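You operate a simulated robot arm through the tools that you are given. There is no shell and no other tool. Be economical: measure what you need, move in short steps, check, and stop when the job is done.

You run a simulated robot arm. Do the job below in one go: nothing can be reset, and whatever is moved stays where it is left.

Task
Move the green suction cup to bore 1, plug bore 2 with the red pin and lock the bar.

Only the result counts: the job must be done as asked and must still hold three seconds after the hand-in. Knocking over, shifting, dropping, spilling or breaking anything else fails it.

Robot
A 6-joint arm with a two-finger parallel gripper, fixed in place. Base frame: the origin is at the foot of the arm, x ahead of it, y to its left, z up; the work surface is at about z = 0.8. Readings come in m, degrees, newtons and seconds.
With the tool pointing down near the work surface it reaches from about 0.24 to 0.64 m from the base axis. Its first joint turns from -66.0 to 66.0 degrees. Payload 2.7 kg.
The tool frame sits at the grasp point between the pads (the TCP): z along the fingers, y along the line on which they close. The tips reach 0.023 m beyond it. The gripper opens to 0.094 m. The fingers are 0.038 m wide and 0.01 m thick; the gripper's body (0.054 by 0.096 m) begins 0.039 m behind the TCP.
Orientation is that of the tool frame in the base frame, as a unit quaternion [x, y, z, w]. With the fingers straight down and closing along the base's y, the tool's x points along the base's -x, its y along +y and its z along -z.

Tools
- The arm moves only by the tool jog_arm. Its argument "series" is a list of rows, each an object of numbers (a shift or turn left out is 0, a gripper value left out holds the last): "wx", "wy", "wz": the turn, a rotation vector about the tool's x, y, z in degrees; "dx", "dy", "dz": the shift along the tool's x, y, z in m; "grip": the finger opening in m, from 0 to 0.094. In form: [{"wx": .., "wy": .., "wz": .., "dx": .., "dy": .., "dz": .., "grip": ..}, ...]. A call has 1 to 20 rows; each row is the pose to reach, as a shift and turn from the pose commanded when the call began, along the tool's axes at that moment. A row lasts 0.2 s, in which the tool goes at most 0.05 m and 8.6 degrees; a call with a longer step from one row to the next is refused whole, and so is a gripper value outside its range. Where a pose cannot be reached the arm comes as near as it can. A force on the tool above 40 N (or 10 N above the force at the start of the call, whichever is more), or a blocked arm, ends the call early, and 0.2 s more pass. The fingers move at their own pace (about 0.045 m/s each) and stop on an object; they squeeze with about 40 N. The grip force told is the motor's: it shows also when the fingers shut on nothing. Time passes only in rows, and 0.2 s behind the last, so rows that repeat a pose let the fingers close. The reply holds the time, the measured pose of the TCP, the force on the tool along the base axes, the opening and the grip force, in the units named above and with some noise, with the torque about the TCP (base axes, N m) and any sound that the robot's microphone picked up, and new pictures: "show" is both (left out), scene, wrist or none.
- Cameras (640 x 400 px; columns grow to the right, rows downward): "scene" is fixed at [0.0706, -0.4264, 1.4077]; the picture's right is [0.84, -0.55, 0.00], its down [-0.29, -0.45, -0.84] and it looks along [0.46, 0.71, -0.54] (base axes); focal length 337 px, centre (320, 200). "wrist" rides on the gripper at [0.086, 0.016, -0.074] in the tool frame; the picture's right is [-0.18, 0.98, 0.00], its down [-0.58, -0.11, -0.81] and it looks along [-0.79, -0.15, 0.59] (tool axes); focal length 243 px, centre (320, 200).
- locate(camera, pixels): there is no depth. For up to 12 entries [column, row, z] of the newest picture of that camera ("zoom" is the newest enlarged one), the place [x, y] in the base frame at which the ray of that pixel passes the height z, good to about 0.002 m. It takes no simulated time.
- enlarge(camera, box): a new picture of the part [left, top, right, bottom] of that camera's present view, enlarged. It takes no simulated time.
- finish_job(): hands the job in; it is judged then, once.

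Keep the steps short. Do not move on a guess: measure, check each grasp and each placing, and mend mistakes. In all there are 80 turns and 200 pictures (those below and enlarged ones count). Leave the gripper open and the arm clear of the work at the hand-in unless told otherwise, and finish with a single line.

The tools are called after "Request:" by a JSON object that holds its "op" and its "data". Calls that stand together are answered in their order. jog_arm: Moves the arm, as the interface text tells. Its arguments: {"type":"object","properties":{"series":{"type":"array"},"show":{"type":"string","enum":["both","scene","wrist","none"]}},"required":["series"]} The other tools are called the same way: locate (camera, pixels) gives the place at which the rays of pixels pass given heights; enlarge (camera, box) takes an enlarged picture of a part of a camera's view; finish_job () hands the job in.

At the start:

```text
time: 0.0
eef_pos: [0.3795, -0.1909, 1.1483]
orientation: [0.001, 1.0, 0.0, 0.0]
contact_force: [0.4, 0.9, -0.2]
ft_torque: [-0.03, -0.02, -0.01]
width: 0.0939
grip_force: 0.0
```

scene: 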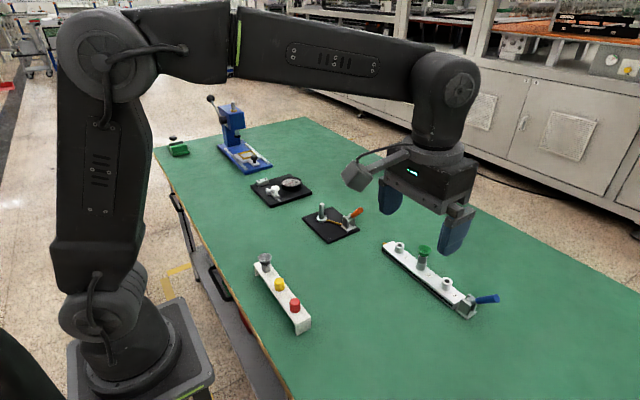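
wrist: 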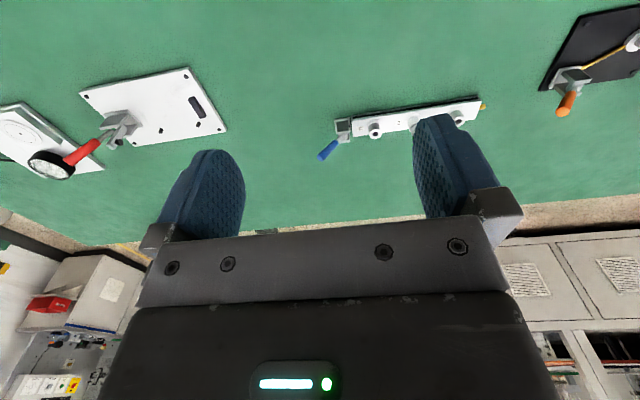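

I see a white bar with three bores (green cup in the middle) at about (430,275), with a blue lever at (487,299), and a rack with grey, yellow and red parts at about (280,290). I'll enlarge both first.

Request:
{"op": "enlarge", "data": {"camera": "scene", "box": [370, 220, 510, 330]}}

Request:
{"op": "enlarge", "data": {"camera": "scene", "box": [230, 240, 330, 340]}}

Request:
{"op": "enlarge", "data": {"camera": "wrist", "box": [300, 80, 500, 180]}}

```text
3.64 times, centred on (440, 275) of scene
```

zoom: 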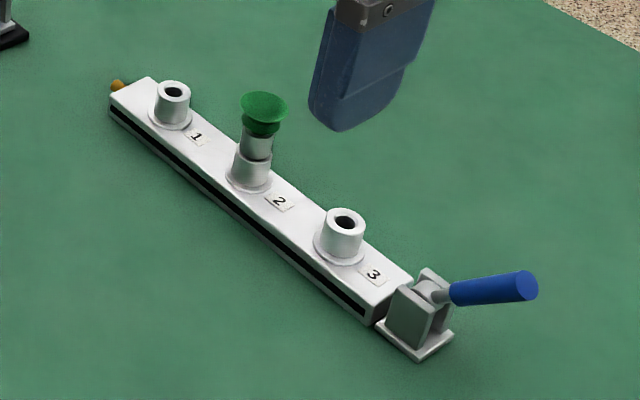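

```text
4.00 times, centred on (280, 290) of scene
```

zoom: 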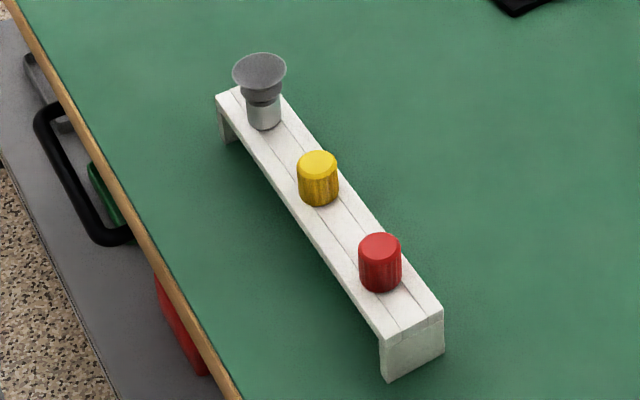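

```text
3.20 times, centred on (400, 130) of wrist
```

zoom: 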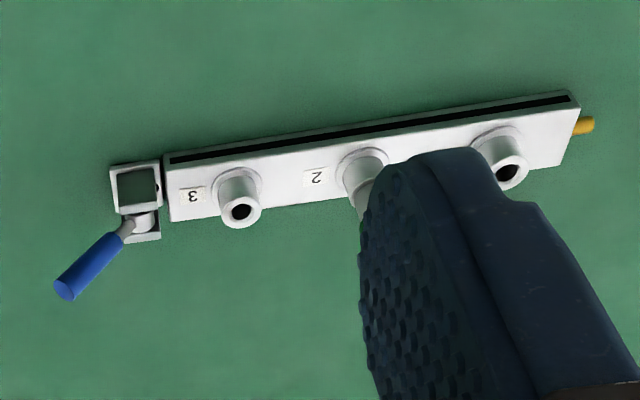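

I'll triangulate the nozzle tops and other key points from both cameras at several heights.

Request:
{"op": "locate", "data": {"camera": "scene", "pixels": [[399.4, 244.8, 0.84], [399.4, 244.8, 0.87], [446.6, 281.1, 0.84], [446.6, 281.1, 0.87], [453.2, 308.6, 0.8], [382.3, 251.7, 0.8], [467.5, 319.6, 0.8], [470.8, 299.8, 0.83], [496.3, 298.4, 0.83], [496.3, 298.4, 0.86], [424.4, 248.4, 0.87], [424.4, 248.4, 0.9]]}}

Request:
{"op": "locate", "data": {"camera": "wrist", "pixels": [[458.8, 121.3, 0.84], [458.8, 121.3, 0.87], [375, 133.1, 0.84], [375, 133.1, 0.87], [320.5, 159, 0.83], [320.5, 159, 0.86], [343, 137, 0.83]]}}

Request:
{"op": "locate", "data": {"camera": "scene", "pixels": [[295, 301, 0.84], [295, 301, 0.86], [279, 281, 0.84], [279, 281, 0.86], [296.5, 335, 0.8], [311, 327, 0.8], [285, 287, 0.86], [265, 259, 0.88]]}}

```text
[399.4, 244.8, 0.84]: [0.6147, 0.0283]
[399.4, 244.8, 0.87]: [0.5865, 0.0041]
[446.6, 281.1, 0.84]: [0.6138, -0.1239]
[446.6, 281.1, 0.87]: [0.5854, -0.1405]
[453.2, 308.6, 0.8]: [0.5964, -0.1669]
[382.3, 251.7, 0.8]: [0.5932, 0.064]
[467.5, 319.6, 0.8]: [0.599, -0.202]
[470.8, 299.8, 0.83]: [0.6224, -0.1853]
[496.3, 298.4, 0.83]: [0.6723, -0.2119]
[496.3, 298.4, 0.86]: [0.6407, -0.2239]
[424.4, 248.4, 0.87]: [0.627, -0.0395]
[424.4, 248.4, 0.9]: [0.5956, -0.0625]
```

```text
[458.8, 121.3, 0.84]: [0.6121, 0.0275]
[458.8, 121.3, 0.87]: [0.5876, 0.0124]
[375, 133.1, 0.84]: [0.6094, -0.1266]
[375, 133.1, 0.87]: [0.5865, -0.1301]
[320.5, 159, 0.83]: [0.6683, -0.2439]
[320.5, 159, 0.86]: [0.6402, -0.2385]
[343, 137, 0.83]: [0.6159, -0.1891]
```

```text
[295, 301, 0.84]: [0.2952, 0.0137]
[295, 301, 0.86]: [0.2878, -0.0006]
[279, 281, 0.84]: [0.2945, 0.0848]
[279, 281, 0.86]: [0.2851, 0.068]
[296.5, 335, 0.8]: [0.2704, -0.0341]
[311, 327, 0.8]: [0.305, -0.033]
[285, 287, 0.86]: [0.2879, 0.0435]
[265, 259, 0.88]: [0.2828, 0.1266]
```

Nozzle tops lie near z≈0.84 at (0.613, 0.028), (0.613, -0.048) and (0.612, -0.125). The lever tip is near (0.616, -0.234, 0.885). I'll move lower and nearer for a clear view of the lever end.

Request:
{"op": "jog_arm", "data": {"series": [{"dx": -0.02, "dz": 0.04}, {"dx": -0.04, "dz": 0.08}, {"dx": -0.06, "dz": 0.12}, {"dx": -0.06, "dz": 0.12}], "show": "wrist"}}

```text
time: 1.0
eef_pos: [0.4408, -0.194, 1.0291]
orientation: [0.0, 1.0, -0.001, 0.0]
contact_force: [0.1, 0.7, -0.6]
ft_torque: [0.01, 0.0, -0.05]
width: 0.0941
grip_force: 0.0
```

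wrist: 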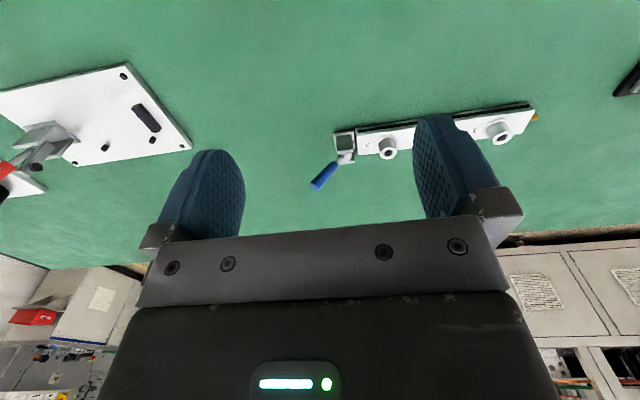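

Request:
{"op": "enlarge", "data": {"camera": "wrist", "box": [290, 100, 420, 200]}}

Request:
{"op": "enlarge", "data": {"camera": "scene", "box": [440, 270, 510, 330]}}

Request:
{"op": "enlarge", "data": {"camera": "scene", "box": [375, 230, 435, 270]}}

```text
4.00 times, centred on (355, 150) of wrist
```

zoom: 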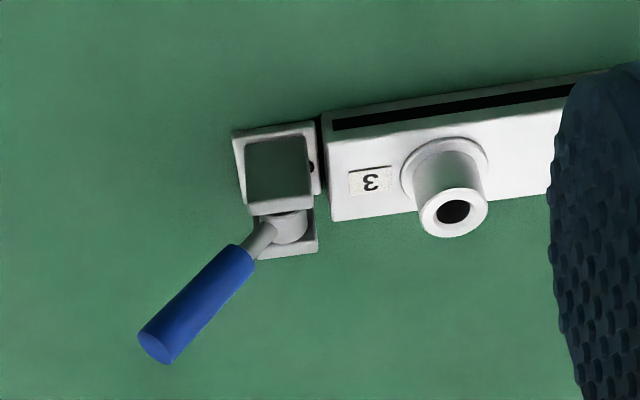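

```text
6.67 times, centred on (475, 300) of scene
```

zoom: 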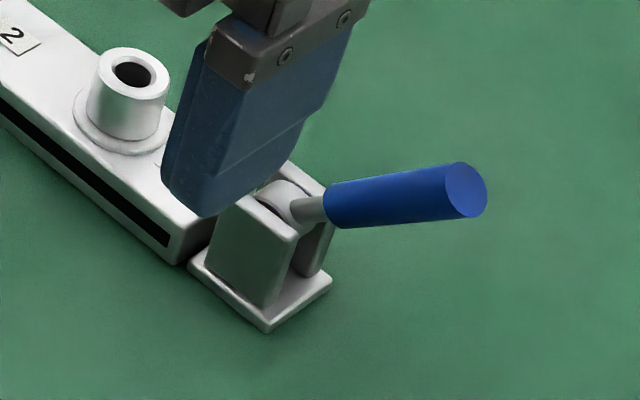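

```text
10.00 times, centred on (405, 250) of scene
```

zoom: 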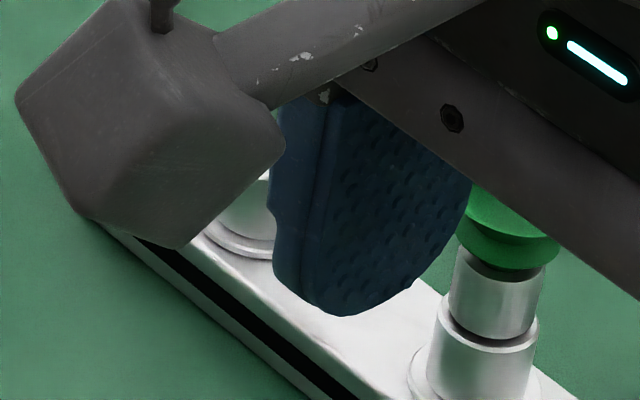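

The lever is a cam arm in a clevis with its pivot axis along x, so it swings in the y-z plane. It leans outward at about 50° now. I'll do the cup first and move above it, to about (0.613, -0.048, 0.95).

Request:
{"op": "jog_arm", "data": {"series": [{"dx": -0.025, "dy": 0.024, "dz": 0.01}, {"dx": -0.05, "dy": 0.049, "dz": 0.02}, {"dx": -0.08, "dy": 0.074, "dz": 0.03}, {"dx": -0.11, "dy": 0.098, "dz": 0.04}, {"dx": -0.14, "dy": 0.122, "dz": 0.06}, {"dx": -0.172, "dy": 0.146, "dz": 0.079}, {"dx": -0.172, "dy": 0.146, "dz": 0.079}]}}

```text
time: 2.6
eef_pos: [0.6126, -0.0441, 0.9476]
orientation: [0.0, 1.0, -0.001, 0.0]
contact_force: [0.3, -0.1, -0.5]
ft_torque: [0.0, -0.04, 0.05]
width: 0.094
grip_force: 0.0
```

scene: 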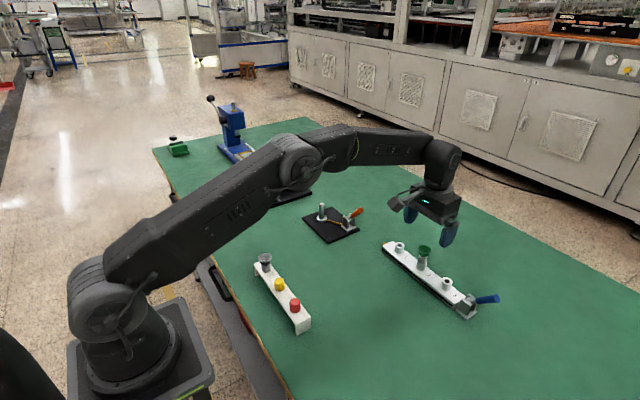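
wrist: 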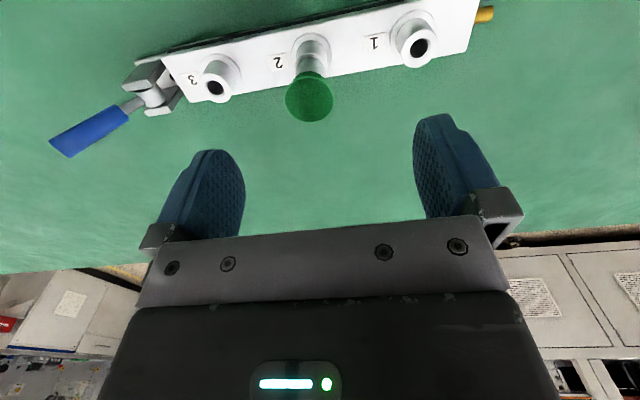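

The cup is at wrist (309,97), nozzle 1 at (420,47) and nozzle 3 at (215,87). I'll measure their positions and enlarge.

Request:
{"op": "locate", "data": {"camera": "wrist", "pixels": [[309, 97, 0.883], [309, 97, 0.89], [420, 47, 0.842], [215, 87, 0.842], [286, 97, 0.883], [333, 97, 0.883], [62, 148, 0.885], [153, 93, 0.83]]}}

Request:
{"op": "enlarge", "data": {"camera": "scene", "box": [375, 230, 505, 325]}}

Request:
{"op": "enlarge", "data": {"camera": "wrist", "box": [180, 0, 480, 160]}}

```text
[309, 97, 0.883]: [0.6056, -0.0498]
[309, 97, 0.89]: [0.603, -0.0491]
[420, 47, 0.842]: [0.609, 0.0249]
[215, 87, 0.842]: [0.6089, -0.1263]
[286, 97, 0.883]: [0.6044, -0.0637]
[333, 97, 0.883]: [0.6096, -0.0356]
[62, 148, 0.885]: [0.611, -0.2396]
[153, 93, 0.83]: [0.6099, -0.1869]
```

```text
4.21 times, centred on (440, 278) of scene
```

zoom: 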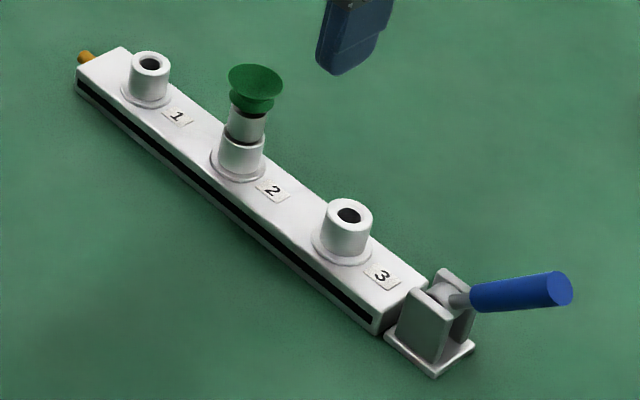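

```text
2.13 times, centred on (330, 80) of wrist
```

zoom: 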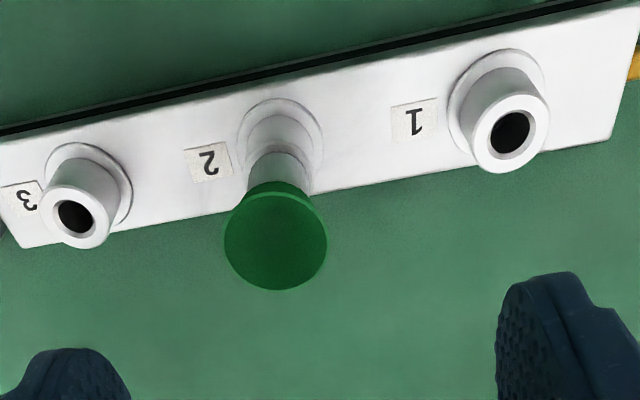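

The cup rim centre is about (0.608, -0.050), top z≈0.88, diameter about 0.028. I'll descend to z≈0.89 and check alignment.

Request:
{"op": "jog_arm", "data": {"series": [{"dx": 0.004, "dy": -0.005, "dz": 0.02, "grip": 0.07}, {"dx": 0.004, "dy": -0.005, "dz": 0.04}, {"dx": 0.004, "dy": -0.005, "dz": 0.055}, {"dx": 0.004, "dy": -0.005, "dz": 0.055}]}}

```text
time: 3.6
eef_pos: [0.6086, -0.0497, 0.8933]
orientation: [0.0, 1.0, 0.0, 0.0]
contact_force: [-0.6, -0.3, 0.0]
ft_torque: [-0.07, 0.0, -0.01]
width: 0.0699
grip_force: 0.0
```

scene: 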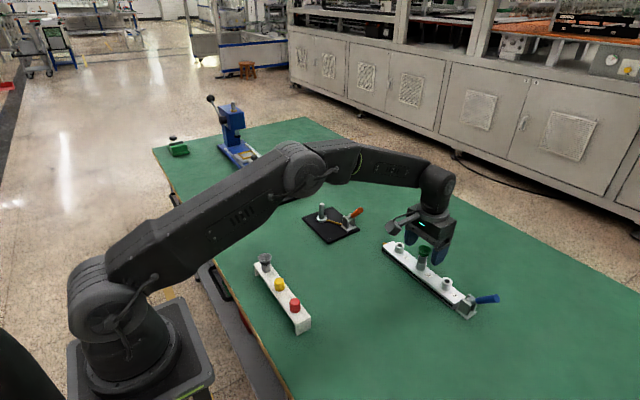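
wrist: 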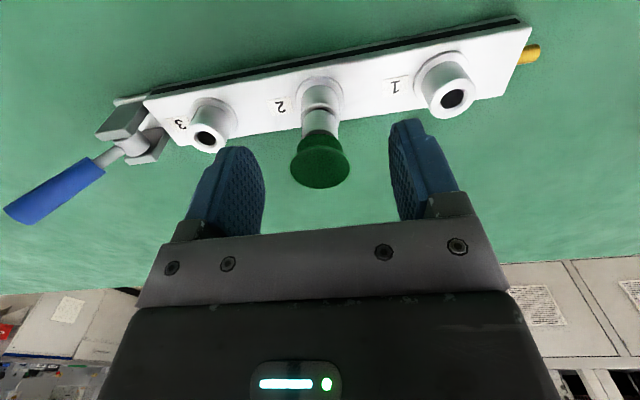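

The cup is centred between the fingers at (320,163). I'll descend 0.019 m more so the tips sit at about 0.851, just above the nozzle, then close.

Request:
{"op": "jog_arm", "data": {"series": [{"dz": 0.01}, {"dz": 0.019}, {"dz": 0.019, "grip": 0.05}, {"dz": 0.019, "grip": 0.035}, {"dz": 0.019, "grip": 0.02}, {"dz": 0.019, "grip": 0.01}, {"dz": 0.019, "grip": 0.01}, {"dz": 0.019, "grip": 0.01}]}}

```text
time: 5.4
eef_pos: [0.6081, -0.0498, 0.8751]
orientation: [0.0, 1.0, -0.001, 0.0]
contact_force: [-0.3, -0.8, -0.7]
ft_torque: [0.04, 0.01, -0.01]
width: 0.0286
grip_force: 39.8
```

scene: 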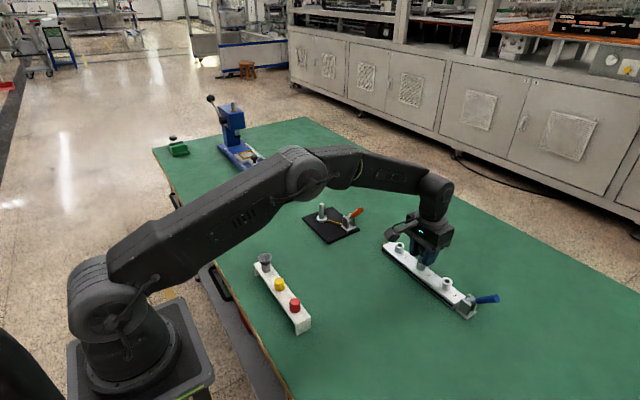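
wrist: 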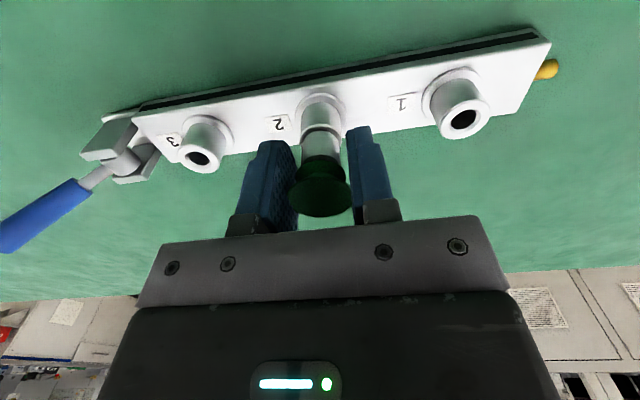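

Width 0.0286 matches the rim, with a firm 40 N grip. I'll lift slowly and watch the force to see whether the cup is free.

Request:
{"op": "jog_arm", "data": {"series": [{"dz": -0.004}, {"dz": -0.008}, {"dz": -0.015}, {"dz": -0.015}]}}

```text
time: 6.4
eef_pos: [0.6077, -0.0501, 0.8912]
orientation: [0.0, 1.0, 0.0, -0.001]
contact_force: [-1.2, 1.7, -1.0]
ft_torque: [0.01, -0.01, 0.0]
width: 0.0285
grip_force: 40.1
```

scene: 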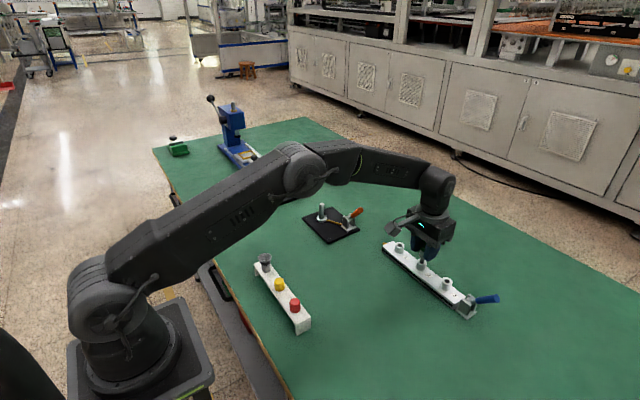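
wrist: 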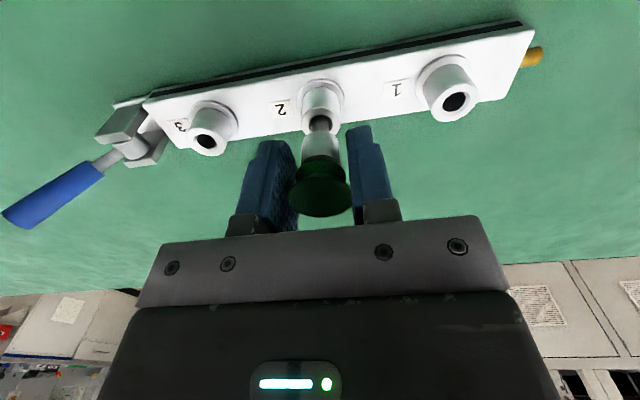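

The cup lifts freely, with its shank now showing in the bore. I'll lift on until the shank is out.

Request:
{"op": "jog_arm", "data": {"series": [{"dz": -0.015}, {"dz": -0.03}, {"dz": -0.045}, {"dz": -0.045}]}}

Request:
{"op": "enlarge", "data": {"camera": "wrist", "box": [180, 20, 500, 220]}}

Request:
{"op": "enlarge", "data": {"camera": "scene", "box": [375, 220, 505, 325]}}

```text
time: 7.4
eef_pos: [0.6071, -0.0496, 0.9355]
orientation: [0.0, 1.0, 0.0, 0.0]
contact_force: [0.1, 0.5, -0.5]
ft_torque: [0.0, -0.01, -0.02]
width: 0.0288
grip_force: 40.3
```

scene: 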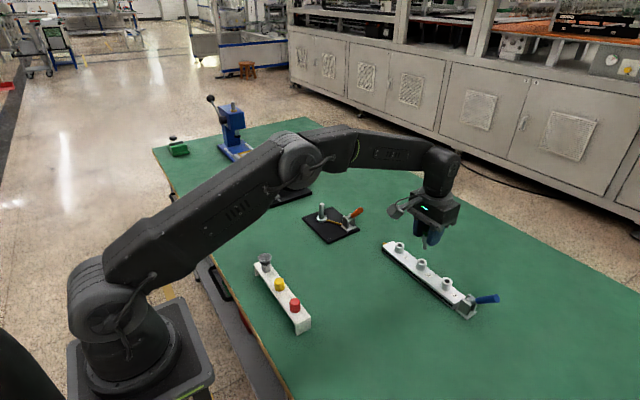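
wrist: 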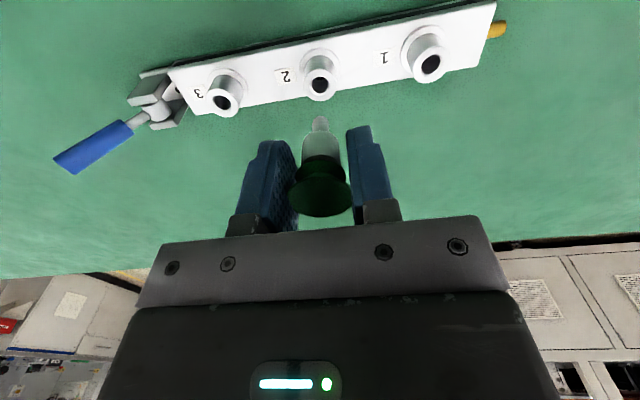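

```text
2.00 times, centred on (340, 120) of wrist
```

zoom: 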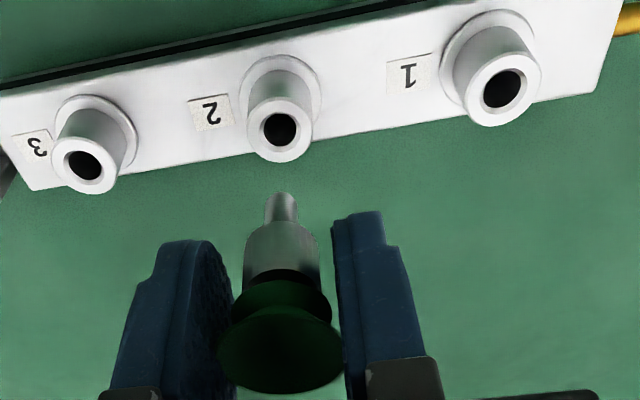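

```text
3.81 times, centred on (440, 272) of scene
```

zoom: 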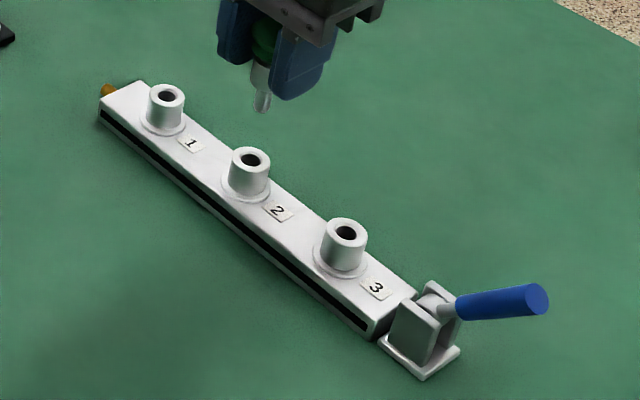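

The shank is out and all three bores are visible in the wrist view: bore 2 (320,85), bore 1 (431,64.5), bore 3 (223,103). I'll measure them.

Request:
{"op": "locate", "data": {"camera": "wrist", "pixels": [[320, 85, 0.843], [431, 64.5, 0.843], [223, 103, 0.843]]}}

Request:
{"op": "locate", "data": {"camera": "scene", "pixels": [[399.6, 244.8, 0.843], [421.6, 261.7, 0.843], [446.8, 280.8, 0.843]]}}

```text
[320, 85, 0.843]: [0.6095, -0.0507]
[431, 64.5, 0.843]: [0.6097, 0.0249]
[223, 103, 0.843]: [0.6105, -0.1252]
```

```text
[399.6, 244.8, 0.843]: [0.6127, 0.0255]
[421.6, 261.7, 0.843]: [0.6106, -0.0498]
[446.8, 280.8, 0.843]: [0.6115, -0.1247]
```

The bore pitch is 0.0755 along y with no x offset. I'll shift the cup by +0.0755 in y.

Request:
{"op": "jog_arm", "data": {"series": [{"dy": 0.025}, {"dy": 0.05}, {"dy": 0.0755}, {"dy": 0.0755, "dz": 0.01}, {"dy": 0.0755, "dz": 0.01}]}}

Request:
{"op": "enlarge", "data": {"camera": "wrist", "box": [180, 20, 500, 220]}}

Request:
{"op": "enlarge", "data": {"camera": "scene", "box": [360, 210, 440, 270]}}

```text
time: 8.6
eef_pos: [0.6077, 0.0267, 0.9261]
orientation: [-0.001, 1.0, 0.001, 0.0]
contact_force: [-0.3, -0.1, -0.9]
ft_torque: [-0.04, 0.0, -0.02]
width: 0.0288
grip_force: 39.7
```

scene: 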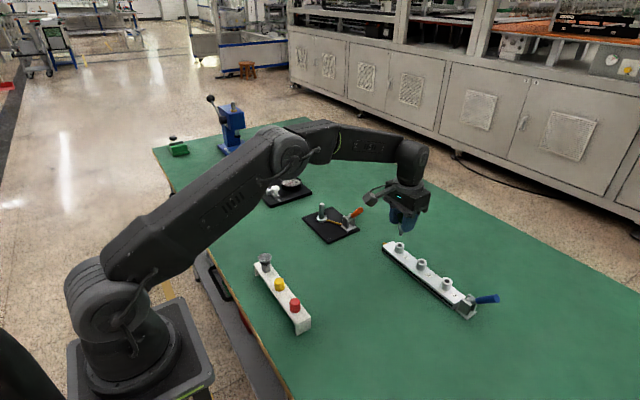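
wrist: 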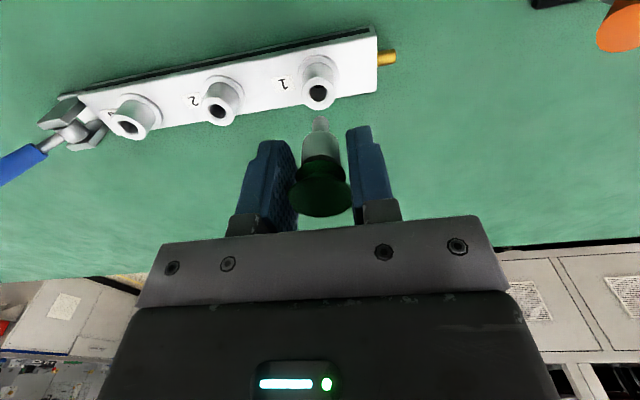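

```text
2.00 times, centred on (340, 120) of wrist
```

zoom: 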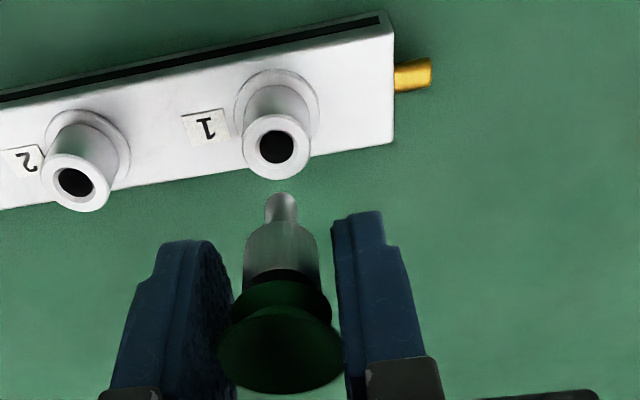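

```text
6.67 times, centred on (400, 240) of scene
```

zoom: 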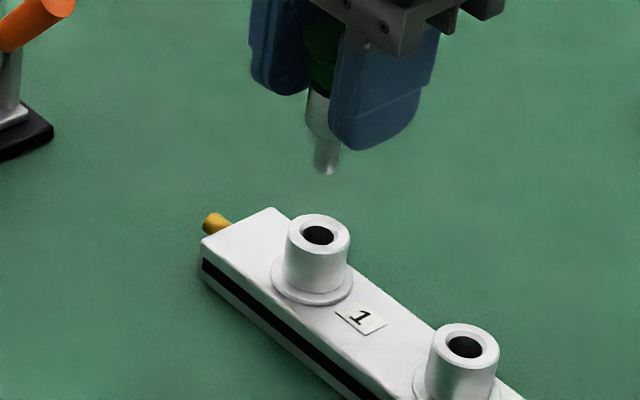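

Bore 1 is at wrist (318,93.5) and the shank at column ~321, so it sits slightly too far in +y. I'll measure again.

Request:
{"op": "locate", "data": {"camera": "wrist", "pixels": [[318, 93.5, 0.843], [217.5, 111, 0.843]]}}

Request:
{"op": "jog_arm", "data": {"series": [{"dy": -0.001, "dz": 0.01}, {"dy": -0.001, "dz": 0.025}, {"dy": -0.001, "dz": 0.025}], "show": "none"}}

Request:
{"op": "enlarge", "data": {"camera": "wrist", "box": [240, 60, 400, 160]}}

Request:
{"op": "enlarge", "data": {"camera": "scene", "box": [370, 220, 430, 260]}}

```text
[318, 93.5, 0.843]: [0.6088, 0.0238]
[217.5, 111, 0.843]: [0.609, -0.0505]
```

```text
time: 9.4
eef_pos: [0.6072, 0.0259, 0.9013]
orientation: [0.0, 1.0, -0.001, -0.001]
contact_force: [0.1, 0.3, 0.2]
ft_torque: [0.0, -0.02, -0.01]
width: 0.0285
grip_force: 39.9
```

```text
4.00 times, centred on (320, 110) of wrist
```

zoom: 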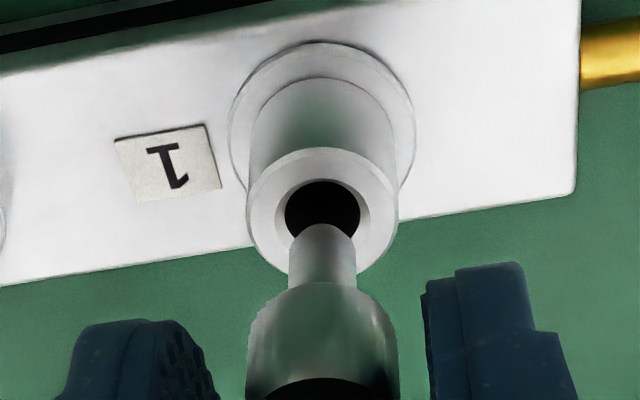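

```text
10.00 times, centred on (400, 240) of scene
```

zoom: 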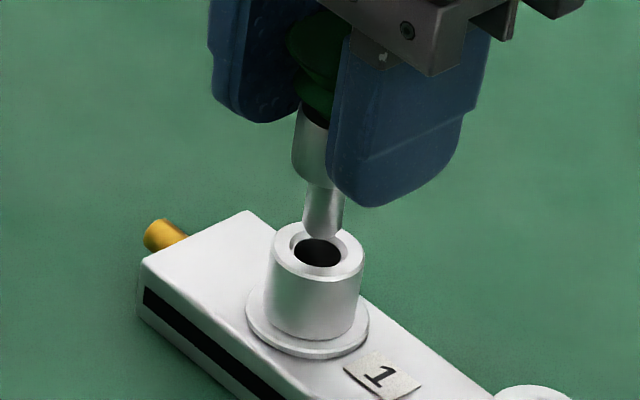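

The shank and bore line up (zoom column 322 for both). I'll insert, lowering 0.026 m in small steps under the force limit.

Request:
{"op": "jog_arm", "data": {"series": [{"dz": 0.006}, {"dz": 0.012}, {"dz": 0.018}, {"dz": 0.023}, {"dz": 0.026}, {"dz": 0.026}]}}

```text
time: 10.8
eef_pos: [0.6072, 0.024, 0.8754]
orientation: [0.0, 1.0, -0.001, 0.001]
contact_force: [2.7, 2.3, 2.9]
ft_torque: [0.07, -0.1, 0.06]
width: 0.029
grip_force: 40.2
```

scene: 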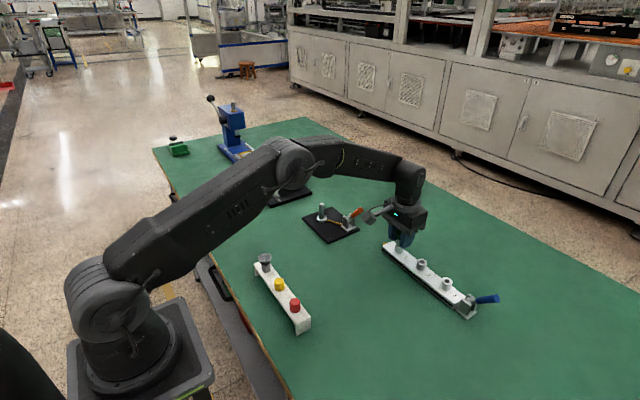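
wrist: 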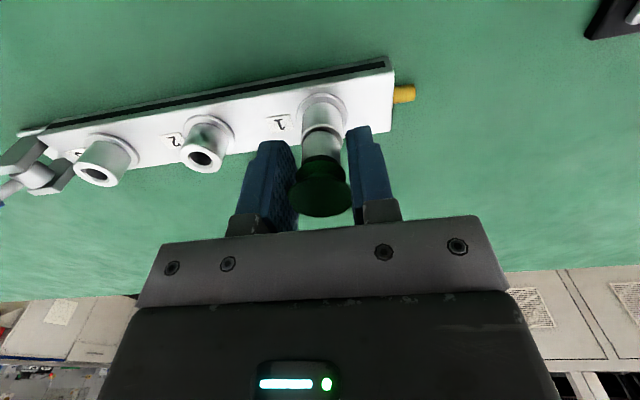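

It's at the same height as it was in bore 2, with a slight contact force. I'll press 1.5 mm more to make sure it's seated.

Request:
{"op": "jog_arm", "data": {"series": [{"dz": 0.0015}, {"dz": 0.0015}], "show": "none"}}

Request:
{"op": "enlarge", "data": {"camera": "wrist", "box": [240, 60, 400, 160]}}

```text
time: 11.4
eef_pos: [0.6072, 0.0253, 0.8751]
orientation: [0.001, 1.0, 0.0, 0.002]
contact_force: [-0.9, -0.1, 7.5]
ft_torque: [-0.02, 0.04, 0.0]
width: 0.0288
grip_force: 39.8
```

```text
4.00 times, centred on (320, 110) of wrist
```

zoom: 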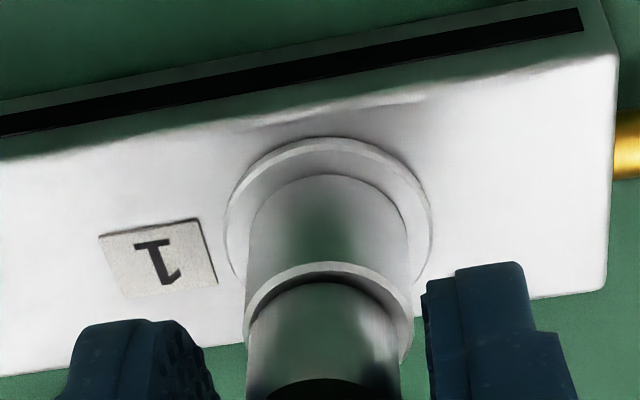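

It's firmly seated: the force rises and z doesn't change. I'll back off the press, open, and rise.

Request:
{"op": "jog_arm", "data": {"series": [{"dz": -0.001, "grip": 0.03}, {"dz": -0.001, "grip": 0.045}, {"dz": -0.001, "grip": 0.06}, {"dz": -0.001, "grip": 0.06}, {"dz": -0.02}, {"dz": -0.05}, {"dz": -0.09}, {"dz": -0.12}, {"dz": -0.12}]}}

Request:
{"op": "enlarge", "data": {"camera": "scene", "box": [370, 220, 510, 330]}}

Request:
{"op": "enlarge", "data": {"camera": "scene", "box": [240, 245, 320, 335]}}

```text
time: 13.4
eef_pos: [0.6071, 0.0241, 0.9951]
orientation: [-0.001, 1.0, -0.001, 0.0]
contact_force: [0.0, -0.1, 0.5]
ft_torque: [-0.01, 0.02, -0.02]
width: 0.0599
grip_force: 0.0
```

scene: 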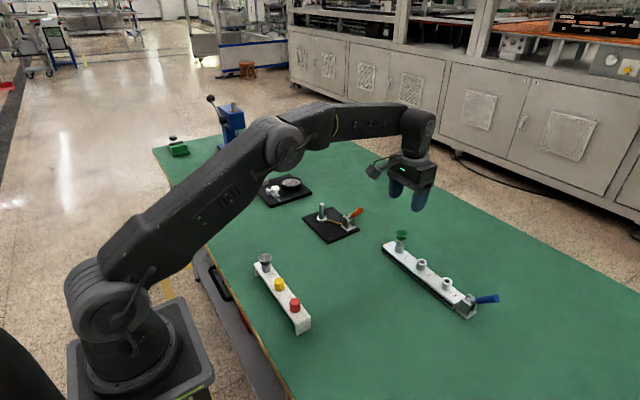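
wrist: 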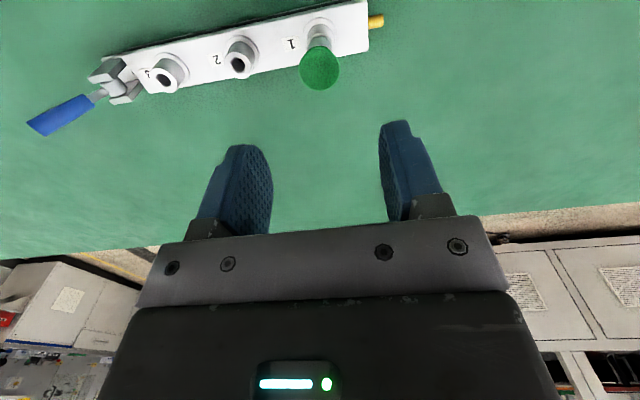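

```text
3.64 times, centred on (440, 275) of scene
```

zoom: 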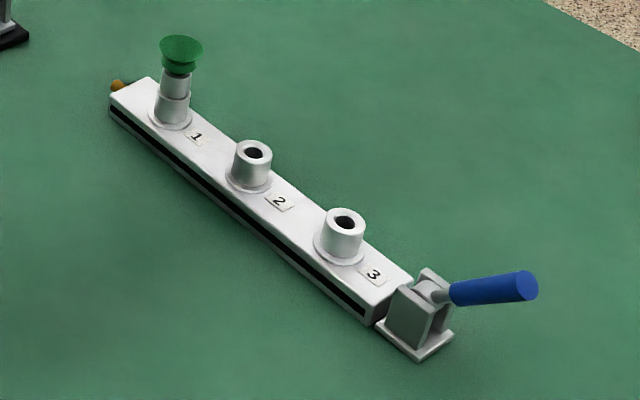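

```text
4.44 times, centred on (280, 290) of scene
```

zoom: 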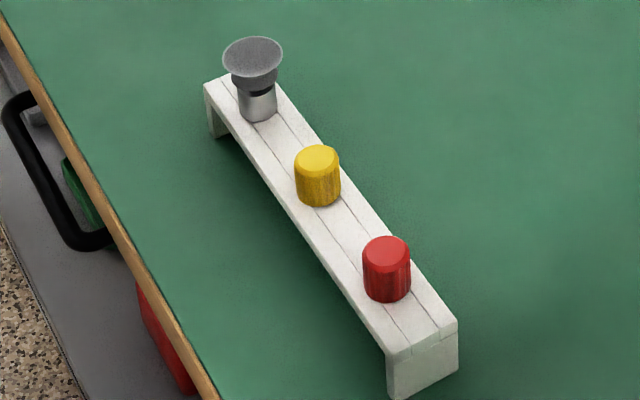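

The cup stands properly in bore 1. Next is the red pin, near (0.288, 0.0) with its top at about 0.86. I'll move above it at z≈0.96.

Request:
{"op": "jog_arm", "data": {"series": [{"dx": 0.04}, {"dx": 0.08}, {"dx": 0.12, "dy": -0.005}, {"dx": 0.16, "dy": -0.01}, {"dx": 0.2, "dy": -0.015}, {"dx": 0.24, "dy": -0.02}, {"dx": 0.28, "dy": -0.024, "dz": 0.01}, {"dx": 0.319, "dy": -0.024, "dz": 0.03}, {"dx": 0.319, "dy": -0.024, "dz": 0.03}]}}

Request:
{"op": "locate", "data": {"camera": "scene", "pixels": [[295.3, 324.2, 0.82], [295.3, 324.2, 0.83], [294.9, 301.3, 0.855], [294.9, 301.3, 0.865]]}}

```text
time: 15.4
eef_pos: [0.2894, -0.0013, 0.9643]
orientation: [0.0, 1.0, 0.0, 0.0]
contact_force: [0.4, 0.1, 0.0]
ft_torque: [0.01, 0.01, -0.02]
width: 0.0602
grip_force: 0.0
```

scene: 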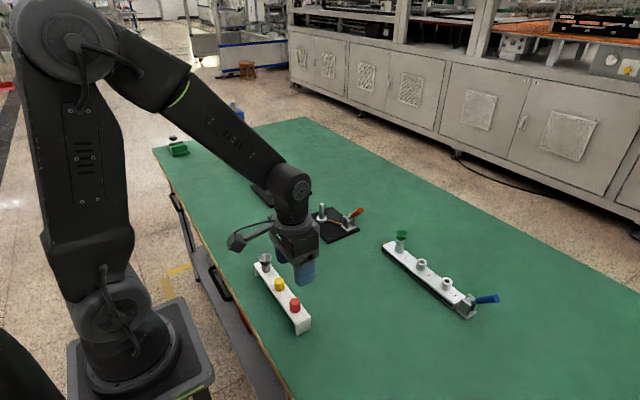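
wrist: 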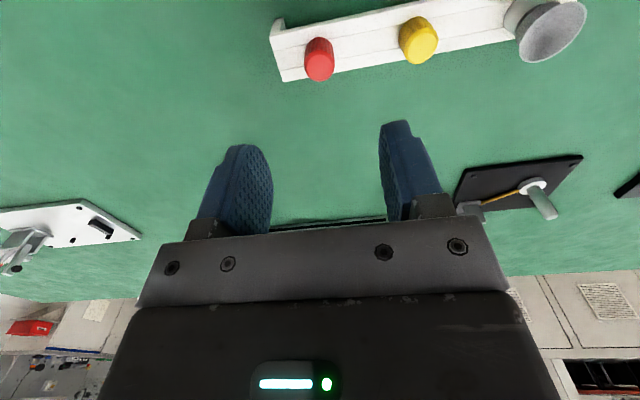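

```text
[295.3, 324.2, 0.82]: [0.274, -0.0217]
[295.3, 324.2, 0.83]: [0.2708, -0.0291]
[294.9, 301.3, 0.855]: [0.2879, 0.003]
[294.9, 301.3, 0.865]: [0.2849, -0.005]
```

Request:
{"op": "locate", "data": {"camera": "wrist", "pixels": [[319, 69, 0.855], [319, 69, 0.862], [418, 46, 0.855], [304, 66, 0.855], [335, 66, 0.855]]}}

Request:
{"op": "enlarge", "data": {"camera": "wrist", "box": [260, 0, 460, 110]}}

```text
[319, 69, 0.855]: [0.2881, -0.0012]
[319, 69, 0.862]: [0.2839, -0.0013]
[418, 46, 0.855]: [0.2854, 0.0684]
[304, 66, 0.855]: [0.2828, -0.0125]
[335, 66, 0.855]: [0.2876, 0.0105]
```

```text
3.20 times, centred on (360, 55) of wrist
```

zoom: 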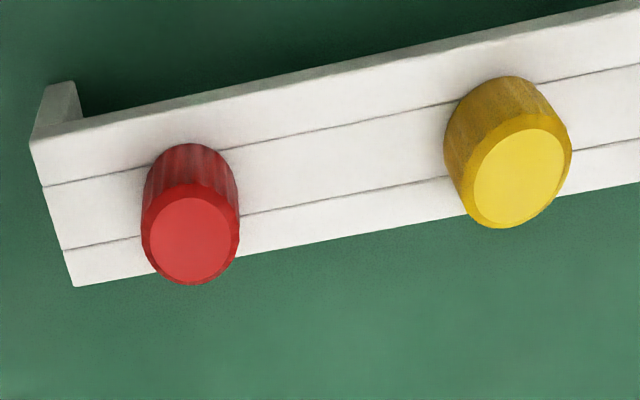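

The red top is centred at (0.288, -0.001), right below the TCP. I'll descend to z≈0.885 to check.

Request:
{"op": "jog_arm", "data": {"series": [{"dx": 0.001, "dz": 0.04}, {"dx": 0.001, "dz": 0.078}, {"dx": 0.001, "dz": 0.078}]}}

```text
time: 16.2
eef_pos: [0.2867, -0.0, 0.8851]
orientation: [0.0, 1.0, 0.0, 0.0]
contact_force: [-0.4, 0.7, 0.1]
ft_torque: [-0.01, 0.0, 0.0]
width: 0.0602
grip_force: 0.0
```

scene: 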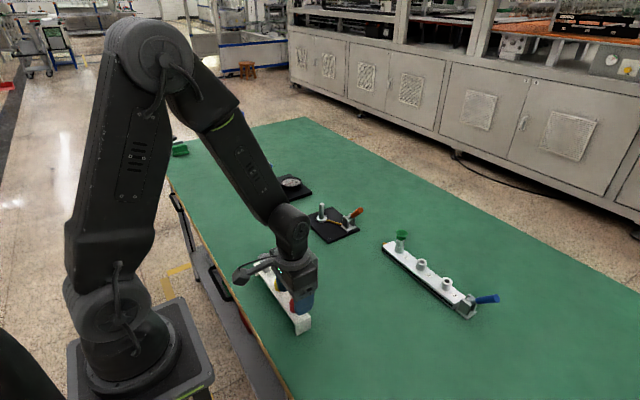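
wrist: 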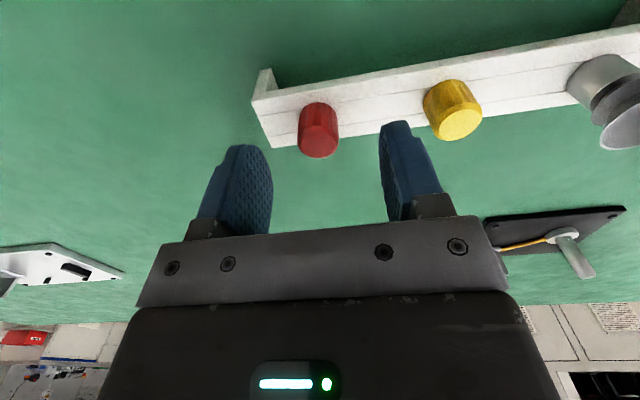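

Centred, and the right finger clears the yellow pin by about 16 mm. I'll descend 0.019 m and close.

Request:
{"op": "jog_arm", "data": {"series": [{"dz": 0.01}, {"dz": 0.019}, {"dz": 0.019, "grip": 0.04}, {"dz": 0.019, "grip": 0.025}, {"dz": 0.019, "grip": 0.012}, {"dz": 0.019, "grip": 0.01}, {"dz": 0.019, "grip": 0.01}]}}

```text
time: 17.8
eef_pos: [0.2875, 0.0001, 0.8656]
orientation: [0.0, 1.0, -0.001, -0.001]
contact_force: [-1.0, -0.3, 0.3]
ft_torque: [0.01, -0.03, -0.01]
width: 0.0192
grip_force: 40.9
```

scene: 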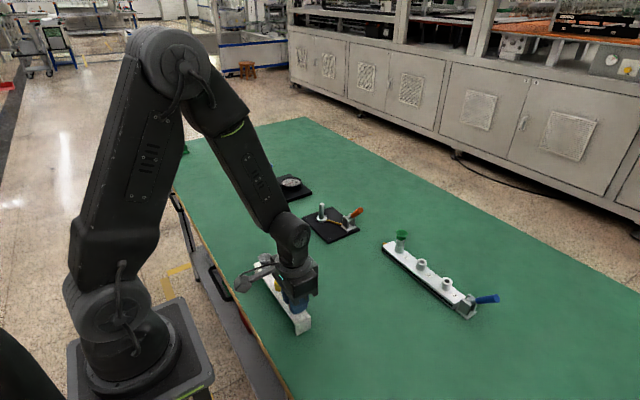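
wrist: 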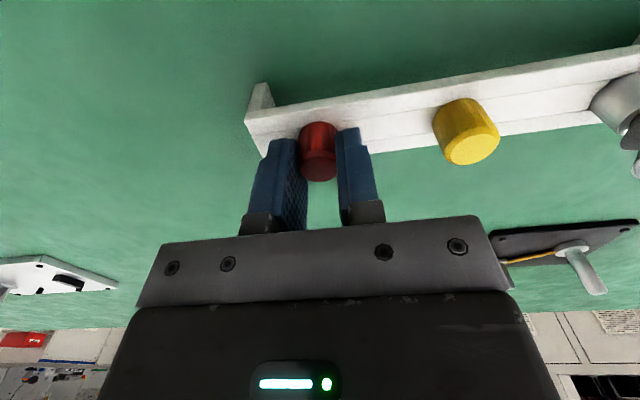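

Gripped at width 0.0192 and 40 N. I'll lift straight up slowly.

Request:
{"op": "jog_arm", "data": {"series": [{"dz": -0.005}, {"dz": -0.012}, {"dz": -0.025}, {"dz": -0.045}, {"dz": -0.075}, {"dz": -0.1}, {"dz": -0.1}]}}

Request:
{"op": "enlarge", "data": {"camera": "wrist", "box": [220, 0, 460, 200]}}

```text
time: 19.4
eef_pos: [0.2871, 0.0013, 0.9677]
orientation: [0.0, 1.0, 0.0, 0.001]
contact_force: [0.9, 0.1, 0.1]
ft_torque: [-0.01, -0.01, 0.0]
width: 0.019
grip_force: 39.5
```

scene: 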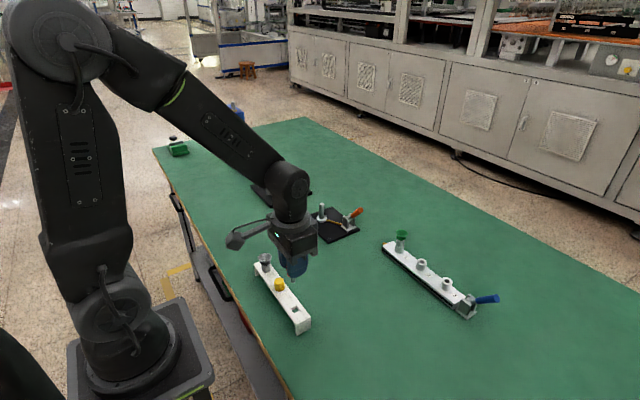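
wrist: 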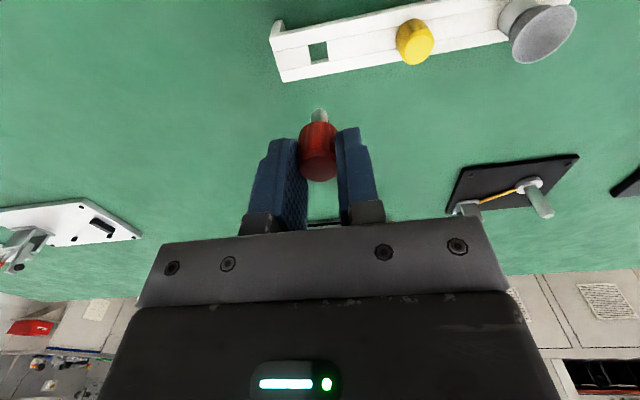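

```text
2.00 times, centred on (340, 100) of wrist
```

zoom: 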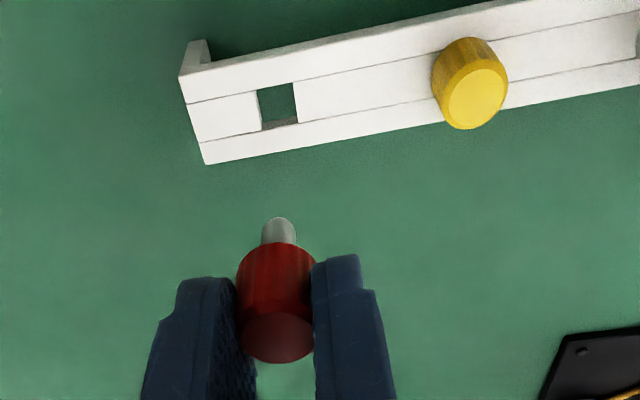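

The pin is out cleanly, straight, with its shank visible at column 319. I'll carry it above bore 2 at (0.608, -0.050), z≈0.93.

Request:
{"op": "jog_arm", "data": {"series": [{"dx": -0.04, "dy": -0.01}, {"dx": -0.08, "dy": -0.02}, {"dx": -0.12, "dy": -0.03}, {"dx": -0.16, "dy": -0.04}, {"dx": -0.2, "dy": -0.051}, {"dx": -0.24, "dy": -0.051}, {"dx": -0.28, "dy": -0.051}, {"dx": -0.32, "dy": -0.051}, {"dx": -0.3205, "dy": -0.051, "dz": 0.025}, {"dx": -0.3205, "dy": -0.051, "dz": 0.035}, {"dx": -0.3205, "dy": -0.051, "dz": 0.035}]}}

Request:
{"op": "enlarge", "data": {"camera": "wrist", "box": [180, 20, 500, 220]}}

Request:
{"op": "enlarge", "data": {"camera": "scene", "box": [390, 230, 450, 270]}}

```text
time: 21.8
eef_pos: [0.6079, -0.0508, 0.9315]
orientation: [0.0, 1.0, 0.0, 0.0]
contact_force: [-0.3, 0.0, -0.8]
ft_torque: [0.02, -0.02, 0.03]
width: 0.0189
grip_force: 40.3
```

scene: 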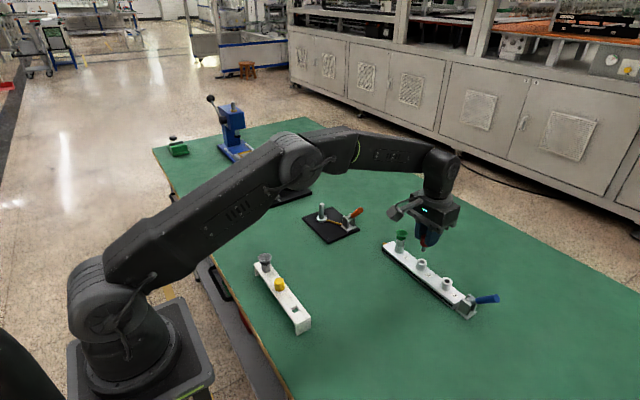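
wrist: 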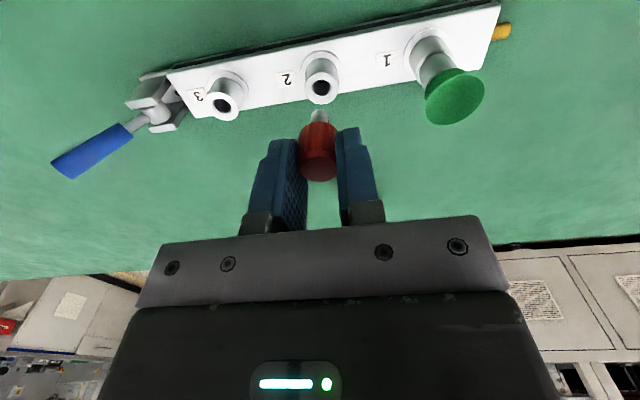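

```text
2.00 times, centred on (340, 120) of wrist
```

zoom: 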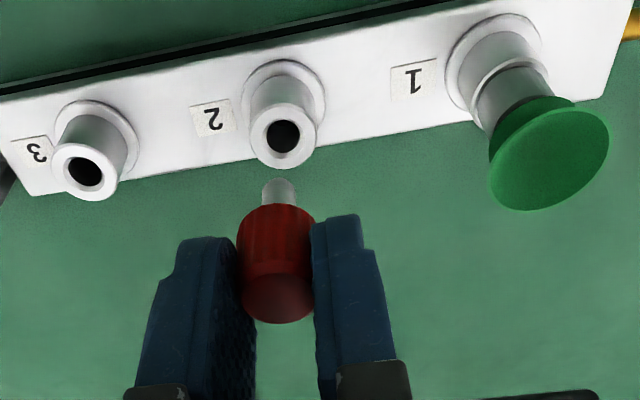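

```text
10.00 times, centred on (420, 250) of scene
```

zoom: 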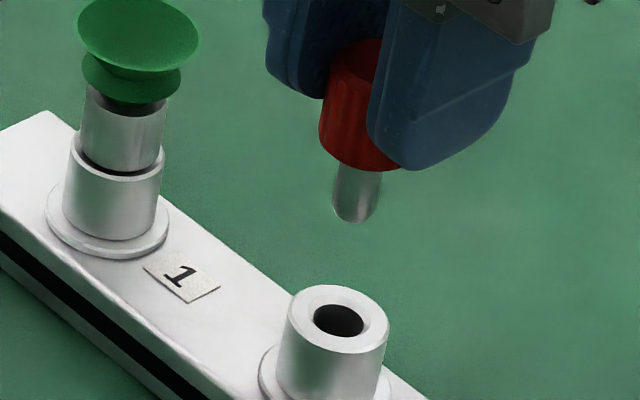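

Bore 2 is slightly right of the shank in the wrist zoom (283 against 278), and the scene suggests a small +x correction. I'll nudge +1 mm y and +1.5 mm x, go down 0.025 and look again.

Request:
{"op": "jog_arm", "data": {"series": [{"dx": -0.0015, "dy": 0.001, "dz": 0.012}, {"dx": -0.0015, "dy": 0.001, "dz": 0.025}, {"dx": -0.0015, "dy": 0.001, "dz": 0.025}], "show": "none"}}

Request:
{"op": "enlarge", "data": {"camera": "wrist", "box": [240, 60, 400, 160]}}

Request:
{"op": "enlarge", "data": {"camera": "scene", "box": [390, 240, 450, 280]}}

```text
time: 22.6
eef_pos: [0.6092, -0.05, 0.9072]
orientation: [0.0, 1.0, 0.0, 0.0]
contact_force: [-0.1, 0.1, 0.3]
ft_torque: [0.01, 0.01, -0.01]
width: 0.0189
grip_force: 40.0
```

```text
4.00 times, centred on (320, 110) of wrist
```

zoom: 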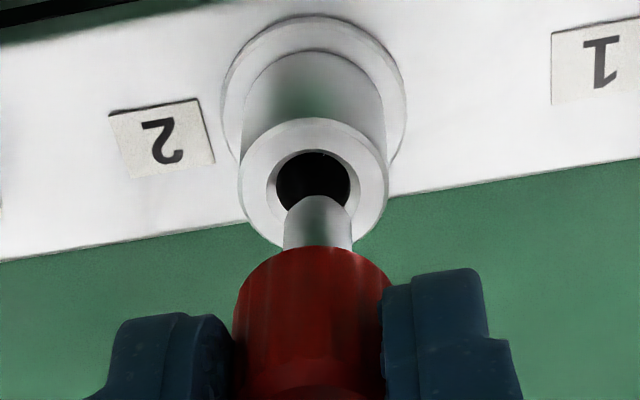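

```text
10.00 times, centred on (420, 260) of scene
```

zoom: 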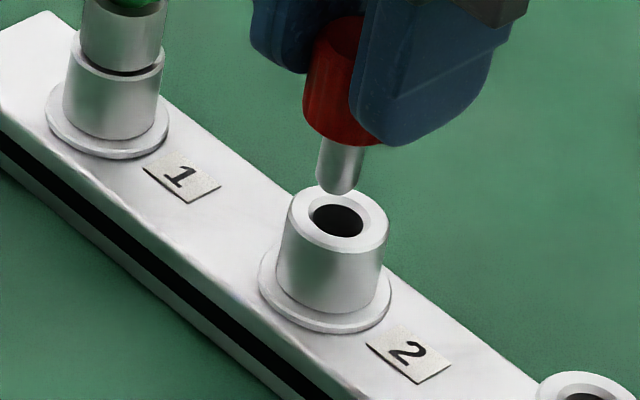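

Now the shank is about 0.6 mm too far +y, and the scene view still wants about +1.5 mm in x. I'll apply this and lower 10 mm carefully.

Request:
{"op": "jog_arm", "data": {"series": [{"dx": -0.0015, "dy": -0.0006}, {"dx": -0.0015, "dy": -0.0006, "dz": 0.008}, {"dx": -0.0015, "dy": -0.0006, "dz": 0.008}], "show": "none"}}

Request:
{"op": "enlarge", "data": {"camera": "wrist", "box": [240, 60, 400, 160]}}

Request:
{"op": "enlarge", "data": {"camera": "scene", "box": [390, 240, 450, 280]}}

```text
time: 23.4
eef_pos: [0.6106, -0.0504, 0.8983]
orientation: [0.0, 1.0, 0.0, 0.001]
contact_force: [-0.6, -0.2, -0.1]
ft_torque: [-0.03, 0.01, -0.01]
width: 0.0191
grip_force: 40.2
```

```text
4.00 times, centred on (320, 110) of wrist
```

zoom: 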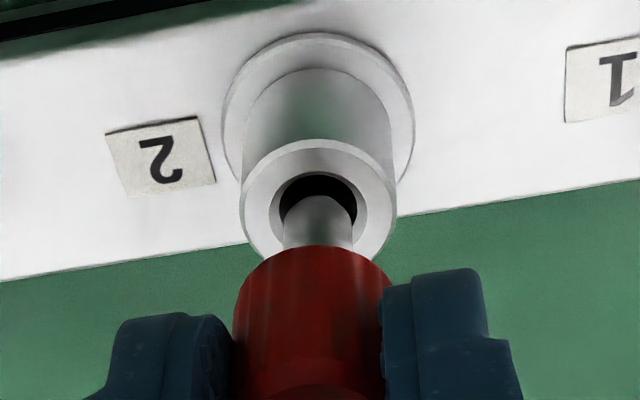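

```text
10.00 times, centred on (420, 260) of scene
```

zoom: 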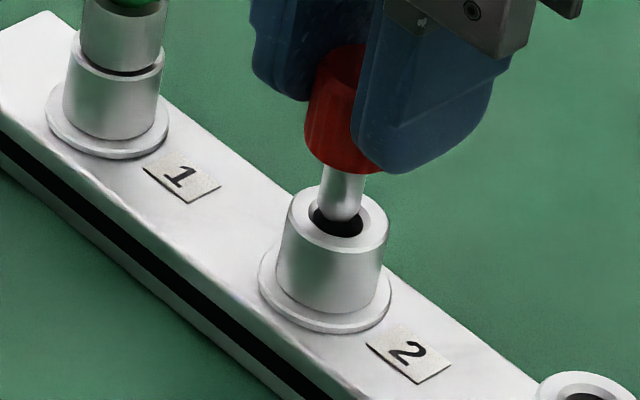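

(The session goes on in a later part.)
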